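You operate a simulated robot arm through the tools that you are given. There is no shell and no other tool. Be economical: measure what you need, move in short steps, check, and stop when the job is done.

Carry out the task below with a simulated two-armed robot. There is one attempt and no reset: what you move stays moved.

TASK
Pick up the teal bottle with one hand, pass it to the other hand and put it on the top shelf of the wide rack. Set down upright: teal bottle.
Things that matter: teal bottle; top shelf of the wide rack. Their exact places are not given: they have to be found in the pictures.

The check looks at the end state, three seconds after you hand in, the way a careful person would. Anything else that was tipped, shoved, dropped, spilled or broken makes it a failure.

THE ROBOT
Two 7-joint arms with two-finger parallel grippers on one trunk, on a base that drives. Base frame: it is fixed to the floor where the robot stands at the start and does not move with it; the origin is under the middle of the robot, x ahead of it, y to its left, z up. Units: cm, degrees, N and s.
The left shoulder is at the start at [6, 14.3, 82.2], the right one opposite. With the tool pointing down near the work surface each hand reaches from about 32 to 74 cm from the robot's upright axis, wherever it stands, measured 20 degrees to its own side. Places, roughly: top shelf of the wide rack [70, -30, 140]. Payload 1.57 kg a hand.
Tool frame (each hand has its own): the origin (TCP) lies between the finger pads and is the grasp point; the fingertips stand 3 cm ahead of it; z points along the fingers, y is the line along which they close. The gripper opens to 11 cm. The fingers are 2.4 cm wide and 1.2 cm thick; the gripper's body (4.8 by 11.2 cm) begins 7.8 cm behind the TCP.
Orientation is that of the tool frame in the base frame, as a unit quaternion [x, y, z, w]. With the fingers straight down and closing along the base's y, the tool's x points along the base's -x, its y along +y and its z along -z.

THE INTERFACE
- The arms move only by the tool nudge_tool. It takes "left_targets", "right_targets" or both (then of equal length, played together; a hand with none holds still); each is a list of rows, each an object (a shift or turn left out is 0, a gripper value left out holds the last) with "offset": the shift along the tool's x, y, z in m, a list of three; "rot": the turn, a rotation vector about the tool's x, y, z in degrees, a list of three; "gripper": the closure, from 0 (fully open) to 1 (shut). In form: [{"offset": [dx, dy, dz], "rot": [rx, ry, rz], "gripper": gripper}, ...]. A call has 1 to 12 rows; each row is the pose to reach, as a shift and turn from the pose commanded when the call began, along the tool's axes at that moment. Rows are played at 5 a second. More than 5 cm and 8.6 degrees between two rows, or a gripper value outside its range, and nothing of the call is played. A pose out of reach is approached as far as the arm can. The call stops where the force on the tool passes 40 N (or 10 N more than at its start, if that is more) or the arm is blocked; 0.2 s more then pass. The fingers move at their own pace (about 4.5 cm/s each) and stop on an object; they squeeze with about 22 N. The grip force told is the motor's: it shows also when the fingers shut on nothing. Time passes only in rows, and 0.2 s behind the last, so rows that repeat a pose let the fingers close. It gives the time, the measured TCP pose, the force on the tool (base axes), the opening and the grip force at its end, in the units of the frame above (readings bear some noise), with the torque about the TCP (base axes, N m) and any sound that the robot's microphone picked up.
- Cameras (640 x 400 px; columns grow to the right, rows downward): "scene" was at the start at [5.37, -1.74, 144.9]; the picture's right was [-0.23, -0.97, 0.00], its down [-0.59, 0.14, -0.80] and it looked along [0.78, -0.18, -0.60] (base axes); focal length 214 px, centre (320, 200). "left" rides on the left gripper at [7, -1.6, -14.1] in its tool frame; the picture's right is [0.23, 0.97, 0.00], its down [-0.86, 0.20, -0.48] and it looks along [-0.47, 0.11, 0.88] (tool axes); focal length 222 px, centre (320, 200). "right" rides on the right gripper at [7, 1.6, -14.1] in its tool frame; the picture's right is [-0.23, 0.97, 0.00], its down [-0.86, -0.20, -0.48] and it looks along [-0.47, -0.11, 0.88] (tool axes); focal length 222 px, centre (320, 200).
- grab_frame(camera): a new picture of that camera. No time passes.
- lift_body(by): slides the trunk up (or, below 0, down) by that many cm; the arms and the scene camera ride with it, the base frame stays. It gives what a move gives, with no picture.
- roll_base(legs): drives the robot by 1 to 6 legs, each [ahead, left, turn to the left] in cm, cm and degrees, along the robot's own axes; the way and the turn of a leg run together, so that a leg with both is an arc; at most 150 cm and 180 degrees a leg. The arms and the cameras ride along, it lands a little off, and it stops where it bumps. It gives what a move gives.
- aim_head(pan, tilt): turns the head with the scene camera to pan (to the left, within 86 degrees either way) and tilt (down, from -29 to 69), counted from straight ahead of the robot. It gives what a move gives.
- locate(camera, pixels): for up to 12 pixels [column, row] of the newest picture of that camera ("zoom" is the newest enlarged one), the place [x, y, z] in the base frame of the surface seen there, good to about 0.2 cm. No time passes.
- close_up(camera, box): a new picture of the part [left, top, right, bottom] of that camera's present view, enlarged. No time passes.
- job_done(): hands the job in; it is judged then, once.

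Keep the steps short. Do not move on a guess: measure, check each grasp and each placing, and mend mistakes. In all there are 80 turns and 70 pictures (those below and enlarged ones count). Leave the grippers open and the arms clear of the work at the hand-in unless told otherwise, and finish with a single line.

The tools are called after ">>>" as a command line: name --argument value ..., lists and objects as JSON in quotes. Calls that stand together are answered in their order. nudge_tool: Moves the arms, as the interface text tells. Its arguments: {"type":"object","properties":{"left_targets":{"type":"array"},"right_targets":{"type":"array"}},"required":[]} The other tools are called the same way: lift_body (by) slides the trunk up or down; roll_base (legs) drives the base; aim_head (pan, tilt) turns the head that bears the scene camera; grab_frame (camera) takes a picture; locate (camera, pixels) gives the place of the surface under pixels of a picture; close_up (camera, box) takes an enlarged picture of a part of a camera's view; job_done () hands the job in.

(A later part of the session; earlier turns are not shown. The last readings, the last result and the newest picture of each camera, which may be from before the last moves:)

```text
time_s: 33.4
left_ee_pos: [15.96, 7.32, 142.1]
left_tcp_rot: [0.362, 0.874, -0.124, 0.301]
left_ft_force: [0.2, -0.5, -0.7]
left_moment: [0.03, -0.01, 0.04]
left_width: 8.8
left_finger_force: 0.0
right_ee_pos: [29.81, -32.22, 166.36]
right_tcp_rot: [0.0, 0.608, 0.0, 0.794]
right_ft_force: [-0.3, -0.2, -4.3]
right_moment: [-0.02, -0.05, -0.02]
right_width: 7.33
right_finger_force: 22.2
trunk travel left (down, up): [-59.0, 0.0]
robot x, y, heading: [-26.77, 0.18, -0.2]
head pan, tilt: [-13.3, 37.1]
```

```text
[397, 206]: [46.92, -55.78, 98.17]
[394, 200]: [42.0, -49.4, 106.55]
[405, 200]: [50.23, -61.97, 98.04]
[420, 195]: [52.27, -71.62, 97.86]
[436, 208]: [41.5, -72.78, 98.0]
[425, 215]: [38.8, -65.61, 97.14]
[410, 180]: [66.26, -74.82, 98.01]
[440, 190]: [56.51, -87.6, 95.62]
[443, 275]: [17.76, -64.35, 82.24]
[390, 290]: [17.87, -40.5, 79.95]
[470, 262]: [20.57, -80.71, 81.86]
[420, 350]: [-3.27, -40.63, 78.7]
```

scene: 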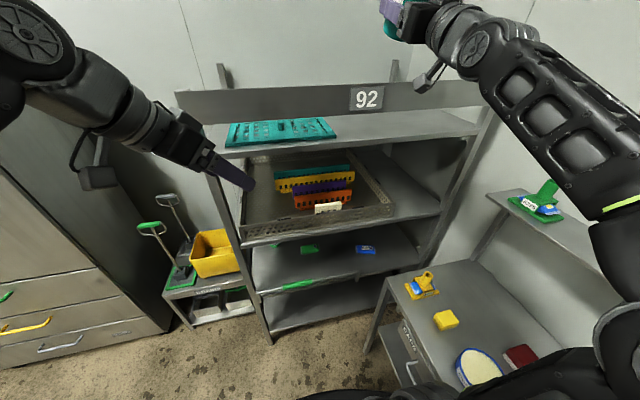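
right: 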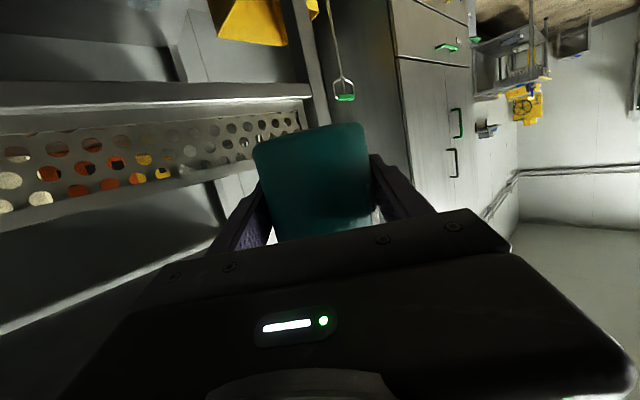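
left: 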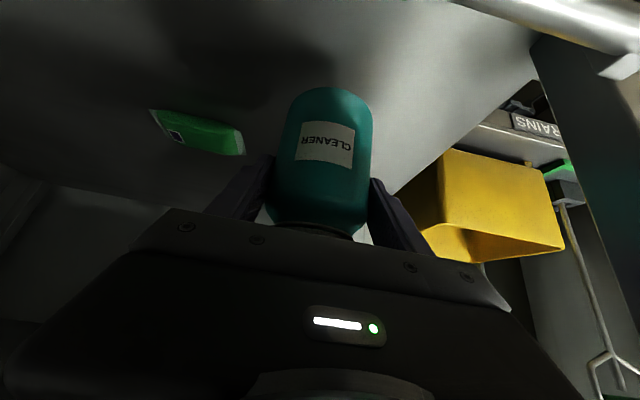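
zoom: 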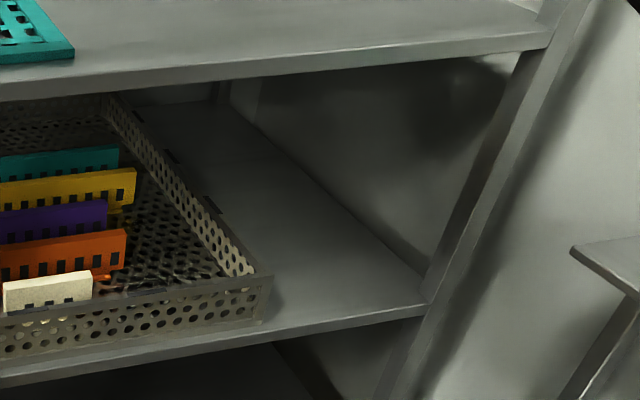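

The spot around [44, -61] at z 98 is free (y −51 to −74). I bring the right hand down again, level bottle, to z≈116.

>>> nudge_tool --right_targets '[{"rot": [0, 2.73, 0], "offset": [0.042, 0, -0.0188]}, {"rot": [0, 5.45, 0], "offset": [0.084, 0, -0.0376]}, {"rot": [0, 8.18, 0], "offset": [0.126, 0, -0.0565]}, {"rot": [0, 10.9, 0], "offset": [0.168, 0, -0.0753]}, {"rot": [0, 13.6, 0], "offset": [0.21, 0, -0.094]}, {"rot": [0, 16.4, 0], "offset": [0.252, 0, -0.113]}, {"rot": [0, 19.1, 0], "offset": [0.294, 0, -0.132]}, {"rot": [0, 21.8, 0], "offset": [0.336, 0, -0.15]}, {"rot": [0, 24.5, 0], "offset": [0.378, 0, -0.169]}, {"rot": [0, 27.3, 0], "offset": [0.42, 0, -0.188]}, {"rot": [0, 30, 0], "offset": [0.462, 0, -0.207]}, {"rot": [0, 30, 0], "offset": [0.462, 0, -0.207]}]'

>>> aim_head --pan -30 --tilt 45

>>> grab_frame --camera "scene"

```text
time_s: 36.0
left_ee_pos: [15.84, 7.28, 142.1]
left_tcp_rot: [0.362, 0.874, -0.125, 0.3]
left_ft_force: [-0.8, -0.3, -0.3]
left_moment: [0.03, 0.0, 0.0]
left_width: 8.8
left_finger_force: 0.1
right_ee_pos: [22.53, -32.91, 116.77]
right_tcp_rot: [-0.001, 0.794, 0.001, 0.608]
right_ft_force: [-0.5, -0.6, -4.5]
right_moment: [0.01, -0.01, -0.04]
right_width: 7.32
right_finger_force: 22.2
right hand out of reach, approached as far as the arm can: row 11, 12
trunk travel left (down, up): [-59.0, 0.0]
robot x, y, heading: [-26.71, -0.13, -0.3]
head pan, tilt: [-13.3, 37.1]
```

```text
time_s: 36.8
left_ee_pos: [15.96, 7.25, 142.2]
left_tcp_rot: [0.362, 0.874, -0.124, 0.301]
left_ft_force: [0.0, 0.9, 0.3]
left_moment: [0.02, 0.0, 0.01]
left_width: 8.81
left_finger_force: 0.0
right_ee_pos: [22.47, -32.93, 116.85]
right_tcp_rot: [0.001, 0.794, 0.0, 0.608]
right_ft_force: [0.4, -0.9, -3.1]
right_moment: [0.0, -0.04, 0.0]
right_width: 7.33
right_finger_force: 22.5
trunk travel left (down, up): [-59.0, 0.0]
robot x, y, heading: [-26.94, 0.41, 0.0]
head pan, tilt: [-30.0, 45.0]
```

```text
35 pictures are left
```

scene: 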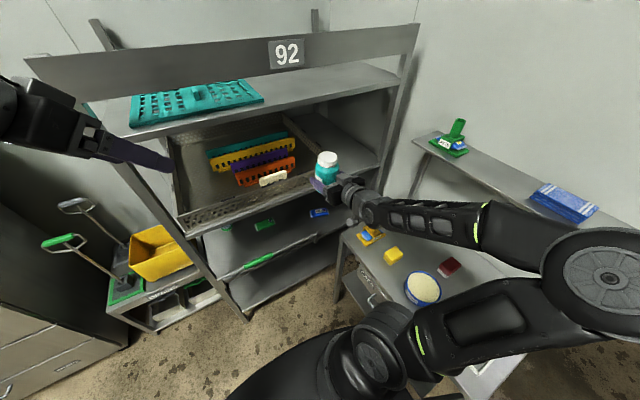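

The elbow points out to the right; I measure it against table and wall shelf before lowering the trunk.

>>> locate --camera "scene" --pixels '[[600, 330], [610, 240], [480, 240], [520, 195], [440, 160], [600, 225], [430, 245], [480, 280], [420, 290], [345, 260], [375, 300], [380, 240]]'

```text
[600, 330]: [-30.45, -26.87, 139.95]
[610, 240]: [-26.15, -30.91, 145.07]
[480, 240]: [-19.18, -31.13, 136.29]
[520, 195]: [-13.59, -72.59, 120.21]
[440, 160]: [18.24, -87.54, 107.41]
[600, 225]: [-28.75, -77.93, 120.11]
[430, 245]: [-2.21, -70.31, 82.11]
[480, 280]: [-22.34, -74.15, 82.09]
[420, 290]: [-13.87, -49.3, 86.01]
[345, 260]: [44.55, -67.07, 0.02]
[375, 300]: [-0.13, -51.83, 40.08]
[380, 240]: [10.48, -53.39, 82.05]
```

Elbow is high and clear. I lower the trunk 12 and move the right hand right to y≈−61, yawing 20° right, above the table.

>>> lift_body --by -12

>>> nudge_tool --right_targets '[{"rot": [2.76, 0, 0.74], "offset": [-0.002, -0.04, 0]}, {"rot": [5.5, 0, 1.5], "offset": [-0.004, -0.08, 0]}, {"rot": [8.3, 0, 2.2], "offset": [-0.006, -0.12, 0.001]}, {"rot": [11, 0, 3], "offset": [-0.008, -0.16, 0.001]}, {"rot": [13.8, 0, 3.7], "offset": [-0.01, -0.2, 0.001]}, {"rot": [16.5, 0, 4.5], "offset": [-0.012, -0.24, 0.002]}, {"rot": [19.3, 0, 5.2], "offset": [-0.013, -0.281, 0.002]}, {"rot": [19.3, 0, 5.2], "offset": [-0.013, -0.281, 0.002]}]'

>>> grab_frame --camera "scene"

```text
time_s: 38.3
left_ee_pos: [15.94, 7.28, 130.15]
left_tcp_rot: [0.362, 0.873, -0.125, 0.301]
left_ft_force: [-0.6, -0.1, 0.4]
left_moment: [-0.01, -0.03, 0.0]
left_width: 8.82
left_finger_force: 0.1
right_ee_pos: [22.51, -32.87, 104.7]
right_tcp_rot: [0.0, 0.794, 0.0, 0.609]
right_ft_force: [0.6, 0.3, -4.3]
right_moment: [-0.01, -0.01, -0.02]
right_width: 7.35
right_finger_force: 21.6
trunk travel left (down, up): [-47.0, 12.0]
robot x, y, heading: [-26.67, -0.18, -0.0]
head pan, tilt: [-30.0, 45.0]
```

```text
time_s: 40.1
left_ee_pos: [15.93, 7.14, 130.14]
left_tcp_rot: [0.363, 0.873, -0.126, 0.301]
left_ft_force: [-0.1, 0.0, -0.5]
left_moment: [0.03, -0.01, 0.02]
left_width: 8.81
left_finger_force: 0.1
right_ee_pos: [23.15, -61.23, 106.03]
right_tcp_rot: [0.137, 0.781, -0.105, 0.6]
right_ft_force: [-0.1, 0.1, -4.4]
right_moment: [0.0, -0.02, 0.02]
right_width: 7.29
right_finger_force: 22.0
trunk travel left (down, up): [-47.0, 12.0]
robot x, y, heading: [-26.98, 0.07, 0.1]
head pan, tilt: [-30.0, 45.0]
```

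```text
34 pictures are left
```

scene: 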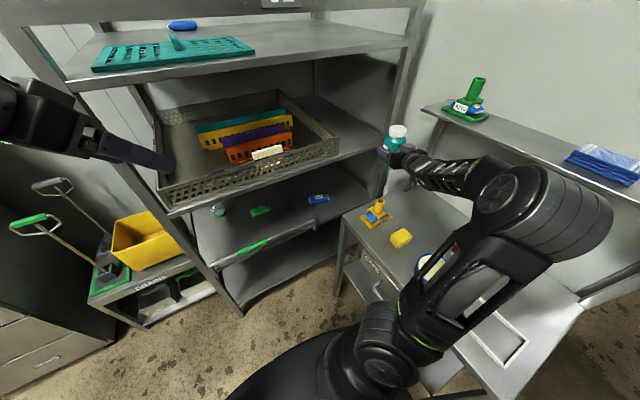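

I check elbow against the wall shelf before driving.

>>> locate --camera "scene" --pixels '[[590, 200], [545, 190], [600, 230], [500, 165], [440, 165], [400, 170], [385, 160], [571, 165], [520, 135], [430, 105], [395, 133], [392, 145]]'

>>> grab_frame --camera "right"

```text
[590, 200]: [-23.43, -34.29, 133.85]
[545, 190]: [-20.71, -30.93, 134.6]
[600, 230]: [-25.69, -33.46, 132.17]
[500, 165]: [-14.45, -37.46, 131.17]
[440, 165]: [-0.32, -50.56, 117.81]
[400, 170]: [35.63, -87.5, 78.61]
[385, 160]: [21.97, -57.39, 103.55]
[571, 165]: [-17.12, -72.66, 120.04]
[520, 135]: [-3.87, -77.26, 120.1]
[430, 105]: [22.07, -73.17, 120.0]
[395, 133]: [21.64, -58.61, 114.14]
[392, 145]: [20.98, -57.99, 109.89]
```

```text
33 pictures are left
```

right: 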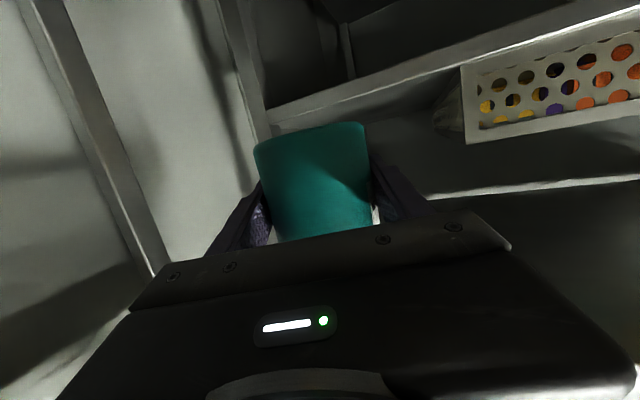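

All clear. Drive 15 cm forward.

>>> roll_base --legs '[[15, 0, 0]]'

>>> grab_frame --camera "scene"

>>> grab_frame --camera "right"

```text
time_s: 41.5
left_ee_pos: [30.86, 7.2, 130.06]
left_tcp_rot: [0.363, 0.874, -0.125, 0.3]
left_ft_force: [-0.1, -0.3, 0.3]
left_moment: [-0.04, 0.03, -0.02]
left_width: 8.8
left_finger_force: 0.0
right_ee_pos: [37.97, -61.27, 105.95]
right_tcp_rot: [0.138, 0.782, -0.106, 0.598]
right_ft_force: [-0.2, 0.0, -4.3]
right_moment: [0.0, -0.01, 0.03]
right_width: 7.3
right_finger_force: 21.6
trunk travel left (down, up): [-47.0, 12.0]
robot x, y, heading: [-11.66, 0.33, 0.2]
head pan, tilt: [-30.0, 45.0]
```

```text
32 pictures are left
```

scene: 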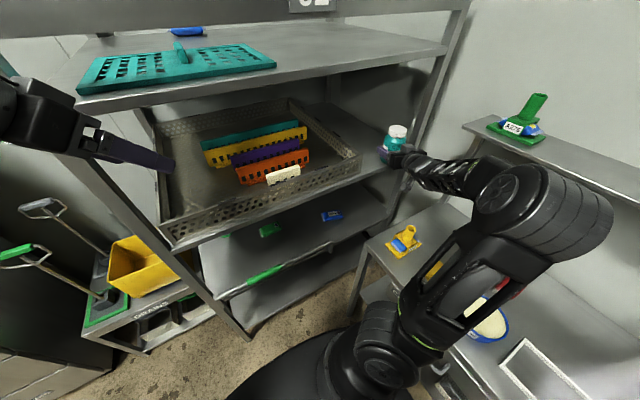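

```text
31 pictures are left
```

right: 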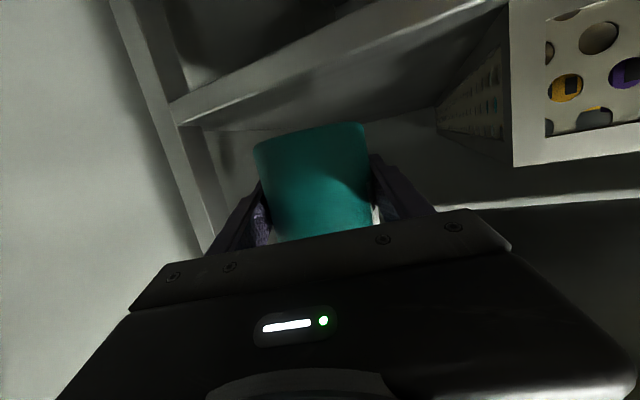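

Room is good. Forward 7.5 cm, then down 3.7 to just above the shelf.

>>> nudge_tool --right_targets '[{"offset": [-0.0091, 0.0128, 0.034]}, {"offset": [-0.0182, 0.0257, 0.0681]}, {"offset": [0, 0.0257, 0.073]}, {"offset": [0.0175, 0.0257, 0.0777]}, {"offset": [0.0175, 0.0257, 0.0777]}]'

>>> close_up --camera "scene" --box '[320, 90, 480, 190]'

```text
time_s: 42.7
left_ee_pos: [30.77, 7.28, 130.01]
left_tcp_rot: [0.362, 0.873, -0.125, 0.301]
left_ft_force: [-1.1, 0.6, -0.1]
left_moment: [0.02, 0.0, 0.0]
left_width: 8.8
left_finger_force: 0.0
right_ee_pos: [45.52, -61.14, 102.27]
right_tcp_rot: [0.138, 0.782, -0.106, 0.599]
right_ft_force: [-0.5, 0.5, -5.0]
right_moment: [0.0, 0.02, 0.03]
right_width: 7.33
right_finger_force: 22.2
trunk travel left (down, up): [-47.0, 12.0]
robot x, y, heading: [-12.27, -0.31, -0.2]
head pan, tilt: [-30.0, 45.0]
```

```text
4.00 times, centred on (400, 140) of scene
```

zoom: 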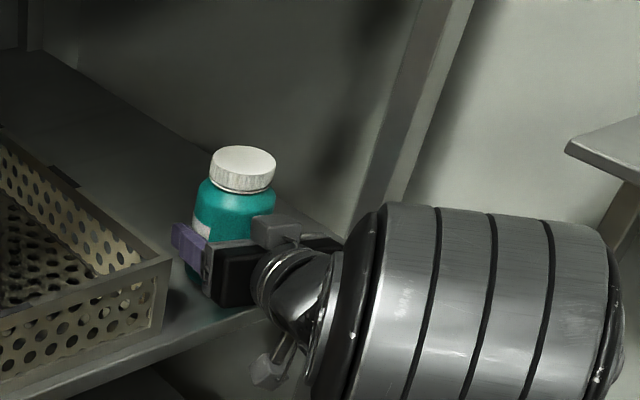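

Now lower in 1 mm steps of base z and watch the force.

>>> nudge_tool --right_targets '[{"offset": [0.0019, 0, 0.0005]}, {"offset": [0.0029, 0, 0.0008]}, {"offset": [0.0029, 0, 0.0008]}]'

>>> locate --camera "zoom" --pixels '[[243, 150], [243, 162], [220, 165], [268, 165]]'

```text
time_s: 43.5
left_ee_pos: [30.84, 7.3, 130.1]
left_tcp_rot: [0.362, 0.873, -0.125, 0.3]
left_ft_force: [1.0, -0.9, -0.6]
left_moment: [-0.02, -0.01, -0.02]
left_width: 8.79
left_finger_force: 0.1
right_ee_pos: [45.37, -61.14, 102.08]
right_tcp_rot: [0.138, 0.781, -0.105, 0.6]
right_ft_force: [1.7, -1.7, 2.1]
right_moment: [-0.07, 0.18, 0.06]
right_width: 7.3
right_finger_force: 21.9
trunk travel left (down, up): [-47.0, 12.0]
robot x, y, heading: [-11.81, -0.19, -0.0]
head pan, tilt: [-30.0, 45.0]
```

```text
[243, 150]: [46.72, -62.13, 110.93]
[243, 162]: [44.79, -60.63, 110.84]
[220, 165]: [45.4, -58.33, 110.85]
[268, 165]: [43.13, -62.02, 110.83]
```

It touches (force went from −4.5 to +2). Release, then check it stands.

>>> nudge_tool --right_targets '[{"gripper": 0.28}, {"gripper": 0.15}, {"gripper": 0}, {"gripper": 0}]'

>>> nudge_tool --right_targets '[{"offset": [0, 0, -0.03]}, {"offset": [0, 0, -0.07]}, {"offset": [0, 0, -0.12]}, {"offset": [0, 0, -0.12]}]'

>>> close_up --camera "scene" --box '[320, 90, 480, 190]'

>>> grab_frame --camera "right"

```text
time_s: 44.5
left_ee_pos: [30.87, 7.26, 130.14]
left_tcp_rot: [0.363, 0.873, -0.125, 0.301]
left_ft_force: [-1.6, 0.4, -0.7]
left_moment: [-0.01, -0.03, -0.03]
left_width: 8.79
left_finger_force: 0.1
right_ee_pos: [45.39, -61.16, 102.03]
right_tcp_rot: [0.138, 0.782, -0.105, 0.598]
right_ft_force: [-0.7, -0.9, 0.5]
right_moment: [-0.02, -0.02, -0.01]
right_width: 11.01
right_finger_force: 0.0
trunk travel left (down, up): [-47.0, 12.0]
robot x, y, heading: [-11.93, 0.04, -0.2]
head pan, tilt: [-30.0, 45.0]
```

```text
time_s: 45.5
left_ee_pos: [30.85, 7.26, 130.1]
left_tcp_rot: [0.361, 0.874, -0.124, 0.3]
left_ft_force: [0.3, -0.7, 0.4]
left_moment: [0.0, 0.05, -0.01]
left_width: 8.79
left_finger_force: 0.1
right_ee_pos: [34.63, -57.09, 105.18]
right_tcp_rot: [0.138, 0.782, -0.106, 0.599]
right_ft_force: [0.3, -1.1, 1.0]
right_moment: [-0.01, -0.02, -0.01]
right_width: 10.99
right_finger_force: 0.1
trunk travel left (down, up): [-47.0, 12.0]
robot x, y, heading: [-11.89, -0.13, -0.1]
head pan, tilt: [-30.0, 45.0]
```

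```text
4.00 times, centred on (400, 140) of scene
```

zoom: 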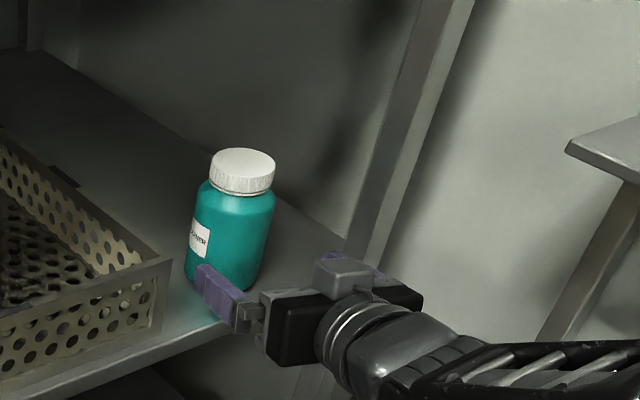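

```text
28 pictures are left
```

right: 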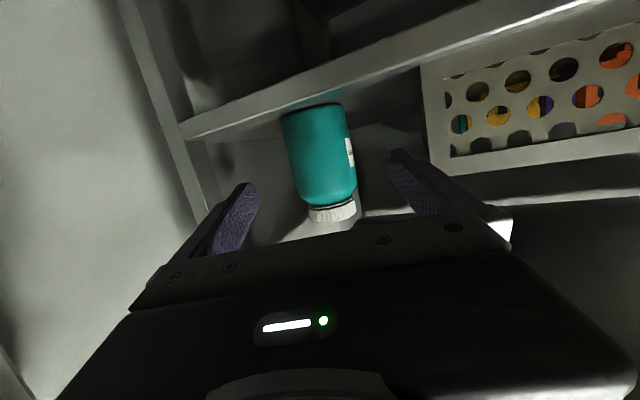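

It stands upright. I measure its axis and cap heights from the enlarged picture.

>>> locate --camera "zoom" --pixels '[[243, 151], [243, 172], [213, 162], [273, 165], [240, 186], [240, 196], [198, 205], [270, 215], [232, 240], [240, 202]]'

```text
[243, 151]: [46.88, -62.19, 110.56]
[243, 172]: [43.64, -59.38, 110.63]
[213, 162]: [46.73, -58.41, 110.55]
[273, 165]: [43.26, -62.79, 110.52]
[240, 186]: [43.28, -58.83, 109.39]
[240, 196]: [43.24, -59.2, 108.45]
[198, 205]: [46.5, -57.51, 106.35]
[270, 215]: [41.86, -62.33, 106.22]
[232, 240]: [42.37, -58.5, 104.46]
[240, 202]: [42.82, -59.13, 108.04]
```

Axis ≈[45.1, −60.7], top 110.6. I'll regrasp at 7.8 cm height with the hand pitched 45°: first the pre-grasp, 10 cm back.

>>> nudge_tool --right_targets '[{"rot": [0, 7.5, 0], "offset": [-0.021, 0.0006, 0.0038]}, {"rot": [0, 15, 0], "offset": [-0.042, 0.0013, 0.0076]}, {"rot": [0, 22.5, 0], "offset": [-0.063, 0.002, 0.0114]}, {"rot": [0, 30, 0], "offset": [-0.0838, 0.0026, 0.0152]}, {"rot": [0, 30, 0], "offset": [-0.0838, 0.0026, 0.0152]}]'

>>> grab_frame --camera "right"

>>> grab_frame --camera "scene"

```text
time_s: 46.7
left_ee_pos: [31.04, 7.7, 130.01]
left_tcp_rot: [0.362, 0.873, -0.126, 0.3]
left_ft_force: [0.8, 1.2, 0.7]
left_moment: [-0.2, 0.01, -0.16]
left_width: 8.82
left_finger_force: 0.0
right_ee_pos: [39.43, -56.19, 113.51]
right_tcp_rot: [0.143, 0.91, -0.059, 0.384]
right_ft_force: [-6.7, -11.6, -4.0]
right_moment: [0.66, -0.72, 0.87]
right_width: 10.98
right_finger_force: 0.0
right hand out of reach, approached as far as the arm can: row 2, 4
trunk travel left (down, up): [-47.0, 12.0]
robot x, y, heading: [-11.83, -0.22, -0.0]
head pan, tilt: [-30.0, 45.0]
```

```text
27 pictures are left
```

right: 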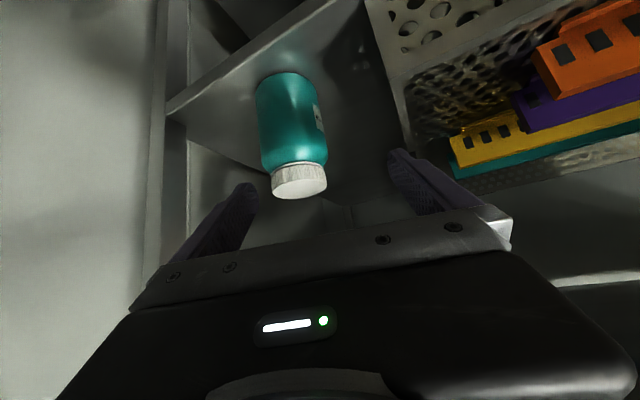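

```text
26 pictures are left
```

scene: 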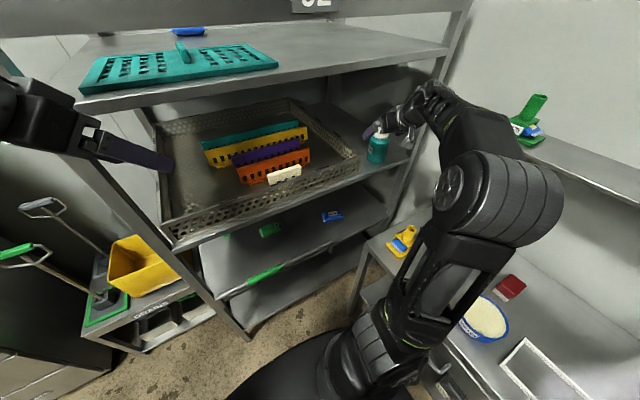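

The right tool feels ~14 N: something touches. I look closely before moving.

>>> close_up --camera "scene" --box '[330, 50, 510, 170]'

>>> nudge_tool --right_targets '[{"offset": [0, 0, 0]}]'

```text
3.33 times, centred on (420, 110) of scene
```

zoom: 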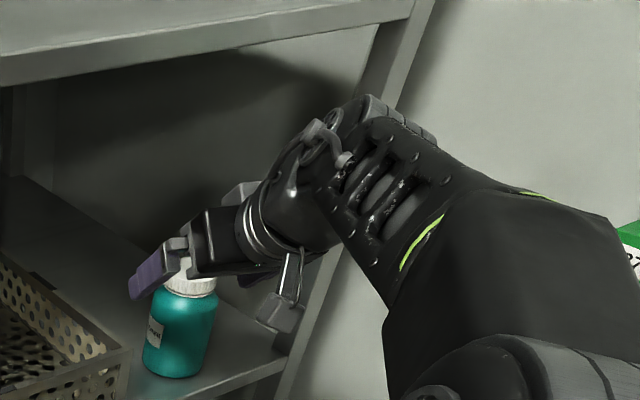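

```text
time_s: 47.1
left_ee_pos: [30.77, 7.4, 130.13]
left_tcp_rot: [0.362, 0.873, -0.126, 0.3]
left_ft_force: [0.2, 0.0, -0.6]
left_moment: [-0.02, 0.0, -0.01]
left_width: 8.81
left_finger_force: 0.0
right_ee_pos: [38.2, -58.2, 112.89]
right_tcp_rot: [0.16, 0.91, -0.067, 0.376]
right_ft_force: [0.0, 0.5, 1.2]
right_moment: [-0.03, 0.01, -0.02]
right_width: 11.0
right_finger_force: 0.0
trunk travel left (down, up): [-47.0, 12.0]
robot x, y, heading: [-12.02, 0.3, -0.0]
head pan, tilt: [-30.0, 45.0]
```

It was just a transient from the arm reconfiguring; now force 0 and the pose is right. Advance 10 cm along the tool axis slowly.

>>> nudge_tool --right_targets '[{"offset": [0, 0, 0.025]}, {"offset": [0, 0, 0.05]}, {"offset": [0, 0, 0.075]}, {"offset": [0, 0, 0.1]}, {"offset": [0, 0, 0.1]}]'

>>> grab_frame --camera "right"

>>> close_up --camera "scene" --box '[330, 50, 510, 170]'

```text
time_s: 48.3
left_ee_pos: [31.04, 7.39, 130.02]
left_tcp_rot: [0.361, 0.874, -0.125, 0.299]
left_ft_force: [-0.7, 0.3, 0.2]
left_moment: [-0.07, 0.02, -0.03]
left_width: 8.82
left_finger_force: 0.1
right_ee_pos: [40.58, -62.45, 107.16]
right_tcp_rot: [0.203, 0.892, -0.015, 0.403]
right_ft_force: [1.1, 1.2, 0.0]
right_moment: [-0.02, 0.07, -0.06]
right_width: 10.96
right_finger_force: 0.0
right hand out of reach, approached as far as the arm can: row 1, 2, 3, 4
trunk travel left (down, up): [-47.0, 12.0]
robot x, y, heading: [-11.8, -0.05, -0.2]
head pan, tilt: [-30.0, 45.0]
```

```text
24 pictures are left
```

right: 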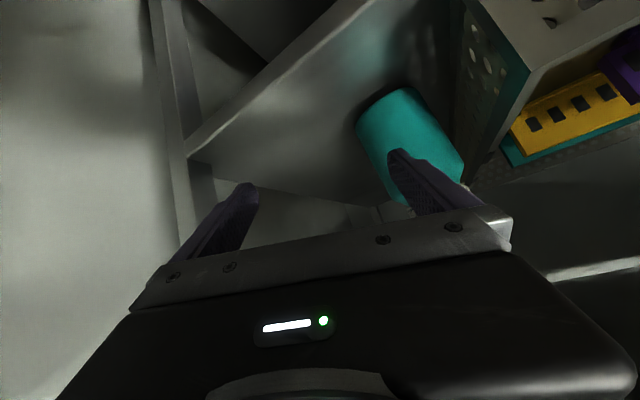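

```text
3.33 times, centred on (420, 110) of scene
```

zoom: 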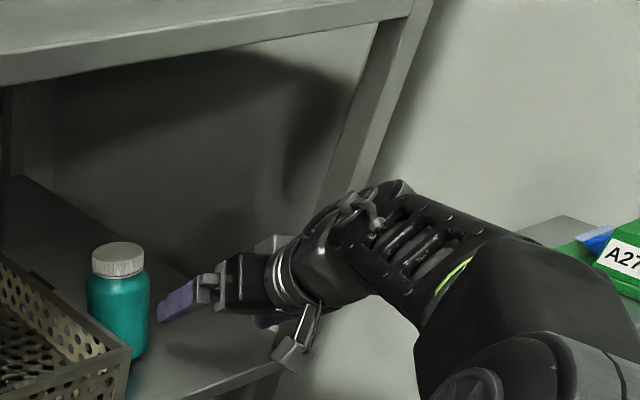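

The arm ran into a joint limit, swung off, and the bottle seems nudged toward the basket, still upright. I measure.

>>> locate --camera "zoom" --pixels '[[118, 244], [118, 268], [94, 258], [142, 262], [118, 310], [92, 300], [145, 310], [160, 310], [128, 350], [205, 265], [330, 190], [300, 350]]'

>>> close_up --camera "scene" --box '[270, 80, 430, 200]'

```text
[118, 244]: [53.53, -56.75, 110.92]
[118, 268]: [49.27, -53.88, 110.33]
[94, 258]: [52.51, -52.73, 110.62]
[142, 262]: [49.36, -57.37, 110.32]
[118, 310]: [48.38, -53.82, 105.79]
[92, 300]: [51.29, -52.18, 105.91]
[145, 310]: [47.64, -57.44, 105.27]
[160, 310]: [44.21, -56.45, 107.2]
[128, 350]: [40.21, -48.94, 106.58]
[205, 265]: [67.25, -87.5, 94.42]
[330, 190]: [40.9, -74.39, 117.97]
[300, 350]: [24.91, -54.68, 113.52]
```

```text
3.33 times, centred on (350, 140) of scene
```

zoom: 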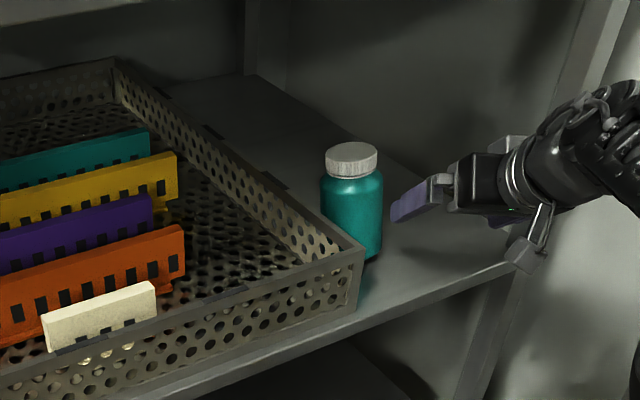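

Bottle now at ≈[51, −55], upright by the basket. I withdraw the hand and read its pose, then think again: the steep pitch isn't reachable so far to the side.

>>> nudge_tool --right_targets '[{"offset": [0, 0, -0.03]}, {"offset": [0, 0, -0.06]}, {"offset": [0, 0, -0.1]}, {"offset": [0, 0, -0.1]}, {"offset": [0, 0, -0.1]}]'

>>> close_up --camera "scene" --box '[310, 80, 430, 190]'

>>> locate --camera "zoom" --pixels '[[240, 200], [300, 250], [200, 150]]'

```text
time_s: 49.5
left_ee_pos: [31.01, 7.16, 130.0]
left_tcp_rot: [0.362, 0.874, -0.125, 0.299]
left_ft_force: [0.4, 0.5, 0.3]
left_moment: [0.01, -0.04, -0.01]
left_width: 8.8
left_finger_force: 0.2
right_ee_pos: [38.36, -58.34, 112.85]
right_tcp_rot: [0.161, 0.91, -0.067, 0.376]
right_ft_force: [-0.7, 0.0, 0.2]
right_moment: [0.01, -0.02, 0.01]
right_width: 10.96
right_finger_force: 0.0
trunk travel left (down, up): [-47.0, 12.0]
robot x, y, heading: [-12.1, -0.36, 0.1]
head pan, tilt: [-30.0, 45.0]
```

```text
3.64 times, centred on (370, 135) of scene
```

zoom: 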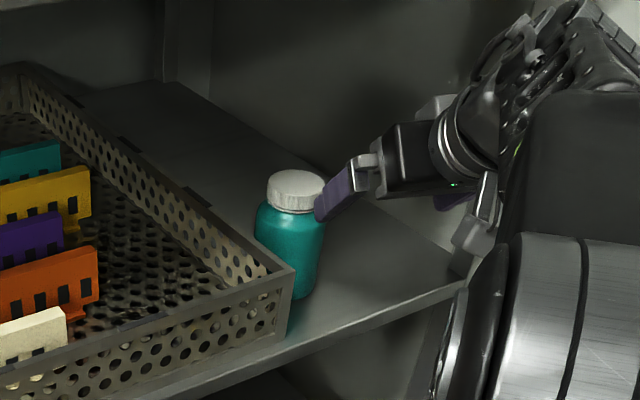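

```text
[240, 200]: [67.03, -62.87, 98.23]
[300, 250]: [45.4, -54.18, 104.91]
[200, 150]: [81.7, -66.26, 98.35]
```

The left finger is near the cap. I retreat 8 cm back and 3 up, then measure the bottle.

>>> nudge_tool --right_targets '[{"offset": [0.0106, -0.0091, -0.0248]}, {"offset": [0.0213, -0.0183, -0.0495]}, {"offset": [0.0319, -0.0274, -0.0743]}, {"offset": [0.0319, -0.0274, -0.0743]}]'

>>> close_up --camera "scene" --box '[310, 80, 430, 190]'

>>> locate --camera "zoom" --pixels '[[295, 172], [295, 195], [270, 183], [322, 190], [290, 240], [262, 215], [322, 230], [293, 292], [262, 270], [230, 250], [285, 275], [160, 180]]'

```text
time_s: 50.5
left_ee_pos: [30.74, 7.34, 130.19]
left_tcp_rot: [0.363, 0.873, -0.125, 0.301]
left_ft_force: [-0.3, -0.4, 0.2]
left_moment: [0.04, 0.03, 0.04]
left_width: 8.81
left_finger_force: 0.1
right_ee_pos: [30.19, -58.09, 115.85]
right_tcp_rot: [0.16, 0.91, -0.066, 0.377]
right_ft_force: [-0.6, -0.4, -0.6]
right_moment: [-0.03, 0.0, 0.0]
right_width: 11.02
right_finger_force: 0.0
trunk travel left (down, up): [-47.0, 12.0]
robot x, y, heading: [-12.07, 0.12, -0.0]
head pan, tilt: [-30.0, 45.0]
```

```text
3.64 times, centred on (370, 135) of scene
```

zoom: 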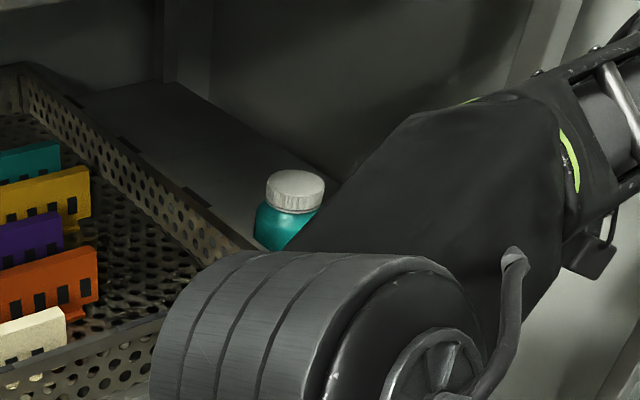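

```text
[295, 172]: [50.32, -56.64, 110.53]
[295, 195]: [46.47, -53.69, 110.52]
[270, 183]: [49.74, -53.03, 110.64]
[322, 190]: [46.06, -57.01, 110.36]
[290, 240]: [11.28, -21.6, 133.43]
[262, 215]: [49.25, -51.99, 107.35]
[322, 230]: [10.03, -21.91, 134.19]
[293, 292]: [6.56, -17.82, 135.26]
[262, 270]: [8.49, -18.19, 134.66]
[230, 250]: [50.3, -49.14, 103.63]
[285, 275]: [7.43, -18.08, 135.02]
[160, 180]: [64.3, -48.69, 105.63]
```

Bottle stands upright at [48.0, −55.1], basket wall at y −48.9. Since this arm pose (pitch 45°) is good, I'll bring it over the bottle by driving and lower with the trunk. First: left arm back out of the way, right hand narrowed to 9.2 cm and shifted to y −55.5.

>>> nudge_tool --left_targets '[{"offset": [0.034, -0.007, -0.026]}, {"offset": [0.067, -0.014, -0.052]}, {"offset": [0.1, -0.021, -0.078]}, {"offset": [0.134, -0.0283, -0.1045]}, {"offset": [0.134, -0.0283, -0.1045]}]' --right_targets '[{"offset": [0.003, 0.013, -0.003], "gripper": 0.165}, {"offset": [0.0065, 0.0254, -0.0065]}, {"offset": [0.0065, 0.0254, -0.0065]}, {"offset": [0.0065, 0.0254, -0.0065]}, {"offset": [0.0065, 0.0254, -0.0065]}]'

>>> roll_base --legs '[[11, 0, 0]]'

>>> grab_frame --camera "scene"

>>> grab_frame --camera "right"

```text
time_s: 51.7
left_ee_pos: [23.46, 13.47, 127.66]
left_tcp_rot: [0.362, 0.873, -0.125, 0.302]
left_ft_force: [0.2, -1.0, 0.3]
left_moment: [0.0, 0.0, 0.05]
left_width: 8.81
left_finger_force: 0.0
left hand out of reach, approached as far as the arm can: row 2, 3, 4, 5
right_ee_pos: [30.04, -55.45, 115.84]
right_tcp_rot: [0.161, 0.91, -0.066, 0.377]
right_ft_force: [0.2, 0.5, -0.6]
right_moment: [0.0, -0.04, -0.01]
right_width: 9.18
right_finger_force: 0.0
trunk travel left (down, up): [-47.0, 12.0]
robot x, y, heading: [-12.17, -0.13, -0.4]
head pan, tilt: [-30.0, 45.0]
```

```text
time_s: 52.9
left_ee_pos: [33.62, 13.79, 127.51]
left_tcp_rot: [0.362, 0.874, -0.124, 0.299]
left_ft_force: [-32.4, 15.2, -7.2]
left_moment: [0.15, 0.96, 1.3]
left_width: 7.61
left_finger_force: 0.1
right_ee_pos: [40.66, -55.33, 116.1]
right_tcp_rot: [0.16, 0.909, -0.066, 0.378]
right_ft_force: [-0.2, 1.0, -0.8]
right_moment: [-0.01, 0.03, -0.01]
right_width: 9.17
right_finger_force: 0.0
trunk travel left (down, up): [-47.0, 12.0]
robot x, y, heading: [-1.47, 0.06, -0.2]
head pan, tilt: [-30.0, 45.0]
```

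```text
19 pictures are left
```

scene: 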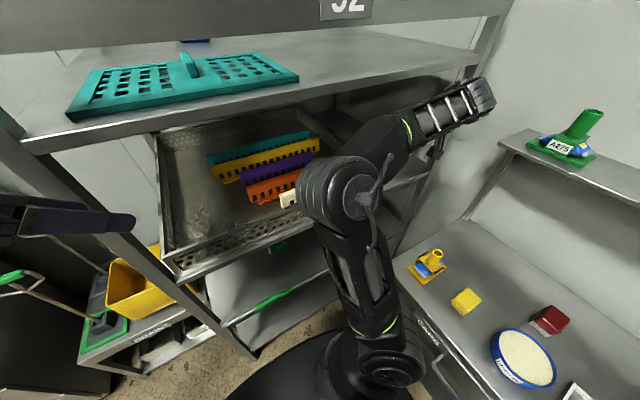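

```text
18 pictures are left
```

right: 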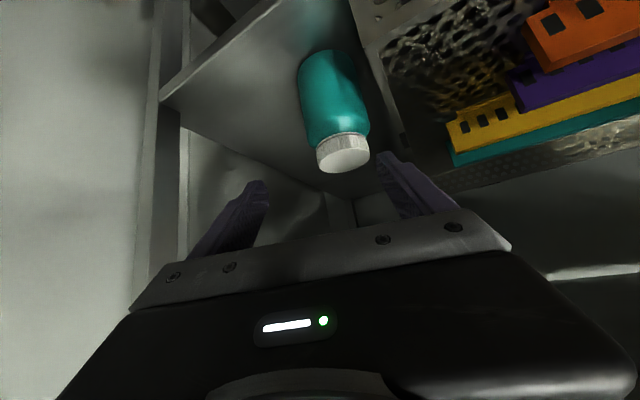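

The left fingers have run into the rack's post (35 N). I drive back 5 cm at once, then un-yaw the left hand so its spread fingers no longer stick forward.

>>> roll_base --legs '[[-5, 0, 0]]'

>>> nudge_tool --left_targets '[{"rot": [-4.62, 0, -5.91], "offset": [0.002, -0.005, -0.005]}, {"rot": [-9.23, 0, -11.82], "offset": [0.004, -0.01, -0.011]}, {"rot": [-13.85, 0, -17.73], "offset": [0.005, -0.014, -0.016]}, {"rot": [-18.47, 0, -23.64], "offset": [0.007, -0.019, -0.022]}, {"rot": [-23.1, 0, -29.55], "offset": [0.009, -0.024, -0.027]}, {"rot": [-27.7, 0, -35.46], "offset": [0.01, -0.0283, -0.033]}, {"rot": [-27.7, 0, -35.46], "offset": [0.01, -0.0283, -0.033]}]'

>>> grab_frame --camera "scene"

>>> locate --camera "scene" --pixels '[[100, 130], [300, 90], [470, 62]]'

```text
time_s: 53.8
left_ee_pos: [28.83, 13.57, 127.64]
left_tcp_rot: [0.362, 0.874, -0.124, 0.298]
left_ft_force: [-0.5, -0.2, -0.5]
left_moment: [0.05, -0.06, 0.03]
left_width: 8.81
left_finger_force: 0.1
right_ee_pos: [35.79, -55.54, 115.9]
right_tcp_rot: [0.16, 0.91, -0.066, 0.377]
right_ft_force: [0.0, -1.0, 0.0]
right_moment: [0.02, -0.01, -0.02]
right_width: 9.2
right_finger_force: 0.1
trunk travel left (down, up): [-47.0, 12.0]
robot x, y, heading: [-5.95, 0.08, -0.1]
head pan, tilt: [-30.0, 45.0]
```

```text
time_s: 55.4
left_ee_pos: [26.89, 13.23, 129.03]
left_tcp_rot: [0.0, 0.946, 0.001, 0.324]
left_ft_force: [-0.8, 0.6, -0.3]
left_moment: [-0.08, -0.06, -0.07]
left_width: 8.77
left_finger_force: 0.1
left hand out of reach, approached as far as the arm can: row 5, 6, 7
right_ee_pos: [35.91, -55.27, 115.95]
right_tcp_rot: [0.159, 0.91, -0.067, 0.378]
right_ft_force: [0.0, -0.7, 0.4]
right_moment: [-0.04, 0.05, -0.08]
right_width: 9.19
right_finger_force: 0.0
trunk travel left (down, up): [-47.0, 12.0]
robot x, y, heading: [-6.42, -0.1, 0.0]
head pan, tilt: [-30.0, 45.0]
```

```text
17 pictures are left
```

scene: 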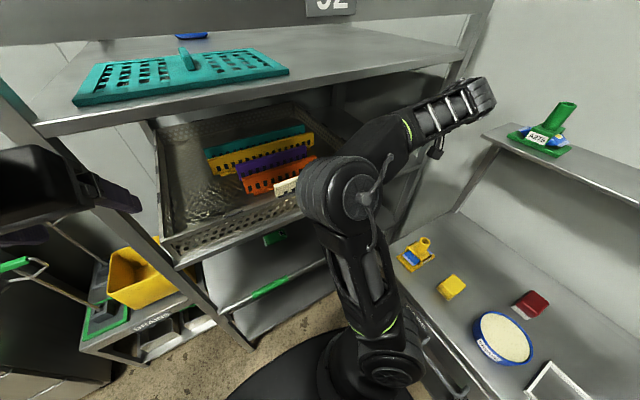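

```text
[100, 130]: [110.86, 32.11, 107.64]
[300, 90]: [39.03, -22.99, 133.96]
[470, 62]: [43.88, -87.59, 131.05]
```

The rack hasn't moved (front still x 39.0). Drive 5 cm forward, then the arm goes forward 6.7 cm to be over the bottle.

>>> roll_base --legs '[[5, 0, 0]]'

>>> nudge_tool --right_targets '[{"offset": [-0.011, 0.0057, 0.011]}, {"offset": [-0.022, 0.0115, 0.022]}, {"offset": [-0.0332, 0.0171, 0.0332]}, {"offset": [-0.0445, 0.0229, 0.0445]}, {"offset": [-0.0445, 0.0229, 0.0445]}]'

>>> grab_frame --camera "right"

```text
time_s: 56.3
left_ee_pos: [31.86, 12.94, 128.98]
left_tcp_rot: [0.001, 0.947, 0.001, 0.322]
left_ft_force: [0.3, 0.8, 0.1]
left_moment: [0.01, 0.03, 0.03]
left_width: 8.82
left_finger_force: 0.1
right_ee_pos: [41.02, -55.53, 115.88]
right_tcp_rot: [0.16, 0.91, -0.066, 0.376]
right_ft_force: [0.5, -0.7, 0.1]
right_moment: [0.01, 0.06, -0.01]
right_width: 9.19
right_finger_force: 0.0
trunk travel left (down, up): [-47.0, 12.0]
robot x, y, heading: [-1.09, -0.07, 0.1]
head pan, tilt: [-30.0, 45.0]
```

```text
time_s: 57.5
left_ee_pos: [31.9, 12.9, 128.85]
left_tcp_rot: [0.001, 0.946, 0.0, 0.324]
left_ft_force: [-0.1, 0.9, -0.1]
left_moment: [0.02, 0.03, 0.02]
left_width: 8.8
left_finger_force: 0.1
right_ee_pos: [47.55, -55.56, 115.85]
right_tcp_rot: [0.16, 0.91, -0.067, 0.377]
right_ft_force: [-0.1, 0.0, 0.2]
right_moment: [-0.05, 0.0, -0.01]
right_width: 9.18
right_finger_force: 0.1
trunk travel left (down, up): [-47.0, 12.0]
robot x, y, heading: [-1.26, 0.1, 0.1]
head pan, tilt: [-30.0, 45.0]
```

```text
16 pictures are left
```

right: 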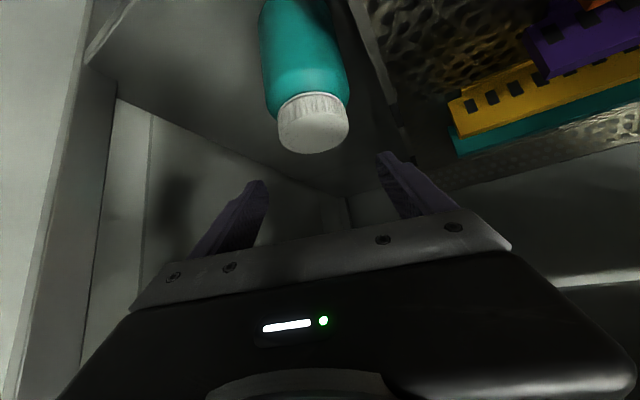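

Aligned by the numbers; I verify the cap's place from this picture before lowering.

>>> locate --camera "right" --pixels '[[313, 132], [313, 150], [282, 128], [346, 125], [313, 112], [270, 70], [340, 75], [400, 150], [250, 200]]'

```text
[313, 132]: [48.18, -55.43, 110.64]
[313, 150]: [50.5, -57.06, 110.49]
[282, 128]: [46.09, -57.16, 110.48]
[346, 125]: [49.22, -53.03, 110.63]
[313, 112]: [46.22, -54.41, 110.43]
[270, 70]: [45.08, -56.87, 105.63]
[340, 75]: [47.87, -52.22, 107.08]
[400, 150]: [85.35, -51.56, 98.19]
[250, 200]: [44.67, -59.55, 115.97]
```

Cap axis [48.0, −55.4]: aligned. Lower the trunk 10 cm around the bottle.

>>> lift_body --by -5

>>> lift_body --by -5

>>> grab_frame --camera "right"

```text
time_s: 58.4
left_ee_pos: [31.85, 12.97, 123.93]
left_tcp_rot: [0.002, 0.946, 0.001, 0.323]
left_ft_force: [0.1, -0.7, -0.4]
left_moment: [0.04, 0.02, -0.02]
left_width: 8.79
left_finger_force: 0.0
right_ee_pos: [47.47, -55.41, 110.85]
right_tcp_rot: [0.16, 0.91, -0.066, 0.377]
right_ft_force: [0.2, 0.4, -0.4]
right_moment: [0.02, -0.05, 0.0]
right_width: 9.19
right_finger_force: 0.1
trunk travel left (down, up): [-42.0, 17.0]
robot x, y, heading: [-1.22, 0.27, 0.1]
head pan, tilt: [-30.0, 45.0]
```

```text
time_s: 59.2
left_ee_pos: [31.6, 12.92, 119.1]
left_tcp_rot: [0.001, 0.946, 0.001, 0.324]
left_ft_force: [0.5, 0.7, 1.0]
left_moment: [0.04, 0.01, 0.0]
left_width: 8.83
left_finger_force: 0.0
right_ee_pos: [47.54, -55.63, 107.07]
right_tcp_rot: [0.163, 0.905, -0.069, 0.387]
right_ft_force: [-4.3, 2.2, 13.0]
right_moment: [0.81, -0.09, 0.35]
right_width: 9.17
right_finger_force: 0.0
trunk travel left (down, up): [-37.1, 21.9]
robot x, y, heading: [-1.5, -0.1, 0.0]
head pan, tilt: [-30.0, 45.0]
stopped: the force on the tool passed its limit at 48 N (the readings are from after the stop); the commanded pose is now the measured one
```

```text
15 pictures are left
```

right: 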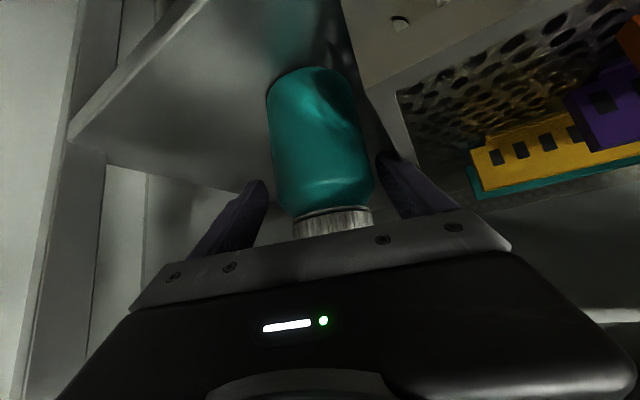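

Contact near z 107: probably the left finger on the basket's rim. I enlarge to see.

>>> close_up --camera "right" --box '[240, 60, 480, 240]'

>>> locate --camera "zoom" --pixels '[[370, 250], [400, 285], [310, 130], [300, 60], [345, 100], [420, 130], [385, 250], [160, 330], [220, 395], [360, 200], [395, 200], [450, 300]]'

```text
2.22 times, centred on (360, 150) of right
```

zoom: 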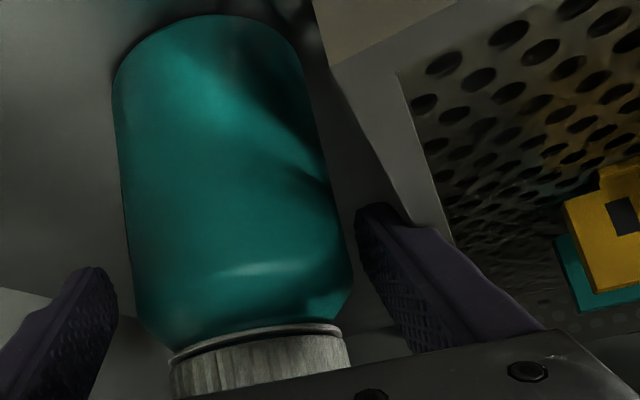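

```text
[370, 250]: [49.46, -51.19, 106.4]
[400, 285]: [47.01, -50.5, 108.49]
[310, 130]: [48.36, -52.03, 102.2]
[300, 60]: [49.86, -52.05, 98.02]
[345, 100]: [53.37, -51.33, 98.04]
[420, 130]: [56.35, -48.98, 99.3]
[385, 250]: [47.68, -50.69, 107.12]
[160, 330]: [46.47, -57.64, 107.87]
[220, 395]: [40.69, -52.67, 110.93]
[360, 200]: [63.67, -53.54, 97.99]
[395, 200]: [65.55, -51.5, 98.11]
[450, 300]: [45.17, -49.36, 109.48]
```

The left finger sat on the basket rim. Its height (9 cm on the bottle) is enough for a temporary grip: I raise 0.3, close, and will shift the bottle away from the basket.

>>> lift_body --by 0.3

>>> nudge_tool --right_targets '[{"gripper": 0.25}, {"gripper": 0.5}, {"gripper": 1}, {"gripper": 1}, {"gripper": 1}]'

```text
time_s: 59.8
left_ee_pos: [31.74, 12.99, 119.53]
left_tcp_rot: [0.001, 0.947, 0.002, 0.323]
left_ft_force: [0.8, 0.9, 0.3]
left_moment: [0.0, -0.04, 0.04]
left_width: 8.8
left_finger_force: 0.1
right_ee_pos: [47.87, -55.49, 106.95]
right_tcp_rot: [0.162, 0.906, -0.068, 0.385]
right_ft_force: [-1.6, 1.3, 1.7]
right_moment: [0.09, -0.03, 0.02]
right_width: 9.14
right_finger_force: 0.1
trunk travel left (down, up): [-37.4, 21.6]
robot x, y, heading: [-1.15, 0.23, 0.1]
head pan, tilt: [-30.0, 45.0]
```

```text
time_s: 61.0
left_ee_pos: [32.0, 12.89, 119.26]
left_tcp_rot: [0.001, 0.946, 0.001, 0.323]
left_ft_force: [0.9, 0.3, 0.1]
left_moment: [-0.01, 0.0, 0.0]
left_width: 8.81
left_finger_force: 0.1
right_ee_pos: [47.9, -55.65, 106.96]
right_tcp_rot: [0.162, 0.906, -0.069, 0.384]
right_ft_force: [0.3, 1.0, 0.0]
right_moment: [-0.01, 0.0, -0.01]
right_width: 7.35
right_finger_force: 22.5
trunk travel left (down, up): [-37.4, 21.6]
robot x, y, heading: [-1.52, -0.03, -0.1]
head pan, tilt: [-30.0, 45.0]
```

Width 7.35: it grips the full body, so this grip (8.95 cm high, pitch 44°) can serve as the final one. Lift 4 cm, then drive back 25.

>>> lift_body --by 4

>>> roll_base --legs '[[-28, 0, 0]]'

>>> aim_head --pan -25 --tilt 35

>>> grab_frame --camera "scene"

>>> grab_frame --camera "right"

```text
time_s: 61.8
left_ee_pos: [32.03, 12.86, 123.43]
left_tcp_rot: [0.001, 0.946, 0.003, 0.324]
left_ft_force: [0.7, 0.0, 0.1]
left_moment: [-0.02, 0.03, -0.01]
left_width: 8.81
left_finger_force: 0.1
right_ee_pos: [47.79, -55.57, 110.9]
right_tcp_rot: [0.162, 0.906, -0.068, 0.385]
right_ft_force: [0.3, 0.1, -5.0]
right_moment: [0.02, 0.03, -0.01]
right_width: 7.32
right_finger_force: 22.2
trunk travel left (down, up): [-41.4, 17.6]
robot x, y, heading: [-1.46, 0.08, -0.0]
head pan, tilt: [-30.0, 45.0]
```

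```text
time_s: 63.7
left_ee_pos: [4.17, 12.78, 123.47]
left_tcp_rot: [0.004, 0.946, 0.0, 0.323]
left_ft_force: [0.0, 0.3, -0.4]
left_moment: [-0.01, -0.01, 0.03]
left_width: 8.83
left_finger_force: 0.2
right_ee_pos: [19.83, -55.84, 110.97]
right_tcp_rot: [0.165, 0.905, -0.07, 0.385]
right_ft_force: [-0.3, 0.0, -4.4]
right_moment: [0.0, 0.01, -0.03]
right_width: 7.34
right_finger_force: 22.2
trunk travel left (down, up): [-41.4, 17.6]
robot x, y, heading: [-29.14, -0.14, -0.1]
head pan, tilt: [-30.0, 45.0]
```

```text
time_s: 64.5
left_ee_pos: [4.29, 12.82, 123.36]
left_tcp_rot: [0.003, 0.946, 0.001, 0.323]
left_ft_force: [-0.7, -0.5, -0.4]
left_moment: [-0.01, 0.02, -0.01]
left_width: 8.81
left_finger_force: 0.0
right_ee_pos: [19.74, -55.79, 110.95]
right_tcp_rot: [0.163, 0.906, -0.069, 0.386]
right_ft_force: [-1.3, 0.7, -5.3]
right_moment: [0.04, 0.04, -0.02]
right_width: 7.33
right_finger_force: 22.1
trunk travel left (down, up): [-41.4, 17.6]
robot x, y, heading: [-29.49, -0.35, -0.5]
head pan, tilt: [-25.0, 35.0]
```

```text
13 pictures are left
```

scene: 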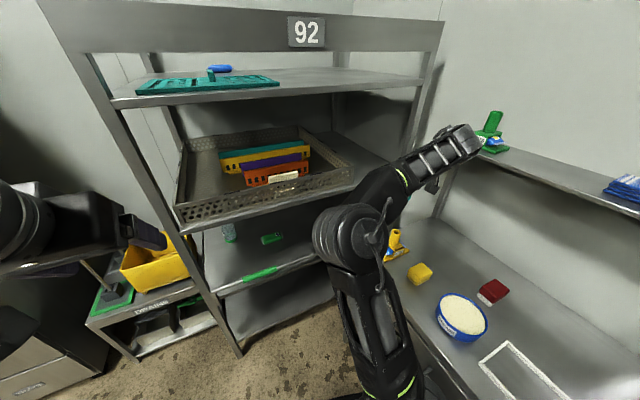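

```text
12 pictures are left
```

right: 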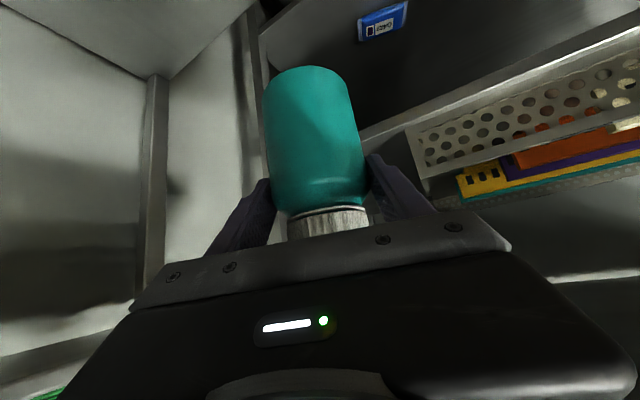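

Good hold. Now step toward the middle: y −56 → −36, un-yawing 20°, rising 5 cm, with a picture for the elbow.

>>> nudge_tool --right_targets '[{"rot": [-2.4, 0, -2.3], "offset": [0.002, 0.0313, -0.014]}, {"rot": [-4.8, 0, -4.6], "offset": [0.004, 0.0627, -0.028]}, {"rot": [-7.2, 0, -6.95], "offset": [0.006, 0.094, -0.042]}, {"rot": [-9.6, 0, -9.3], "offset": [0.008, 0.1253, -0.056]}, {"rot": [-12, 0, -11.6], "offset": [0.01, 0.1567, -0.07]}, {"rot": [-14.4, 0, -13.9], "offset": [0.0116, 0.188, -0.084]}, {"rot": [-14.4, 0, -13.9], "offset": [0.0116, 0.188, -0.084]}, {"rot": [-14.4, 0, -13.9], "offset": [0.0116, 0.188, -0.084]}]'

>>> grab_frame --camera "scene"

```text
time_s: 66.2
left_ee_pos: [4.31, 12.83, 123.38]
left_tcp_rot: [0.003, 0.947, 0.0, 0.323]
left_ft_force: [-0.1, 0.4, 0.4]
left_moment: [0.02, -0.02, 0.02]
left_width: 8.8
left_finger_force: 0.0
right_ee_pos: [19.86, -35.67, 116.53]
right_tcp_rot: [0.004, 0.921, -0.001, 0.391]
right_ft_force: [0.6, 0.1, -4.8]
right_moment: [0.01, 0.05, 0.0]
right_width: 7.33
right_finger_force: 21.9
trunk travel left (down, up): [-41.4, 17.6]
robot x, y, heading: [-29.13, 0.08, -0.1]
head pan, tilt: [-25.0, 35.0]
```

```text
11 pictures are left
```

scene: 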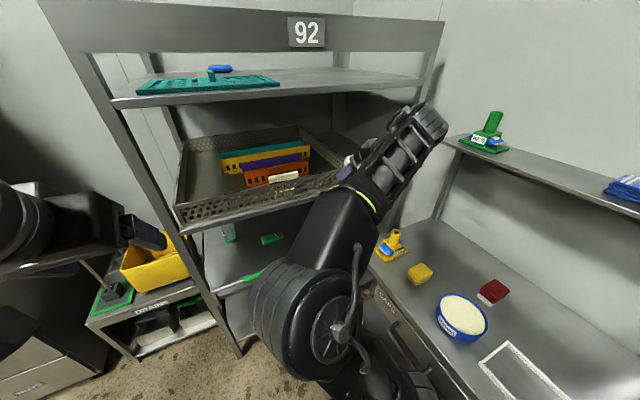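

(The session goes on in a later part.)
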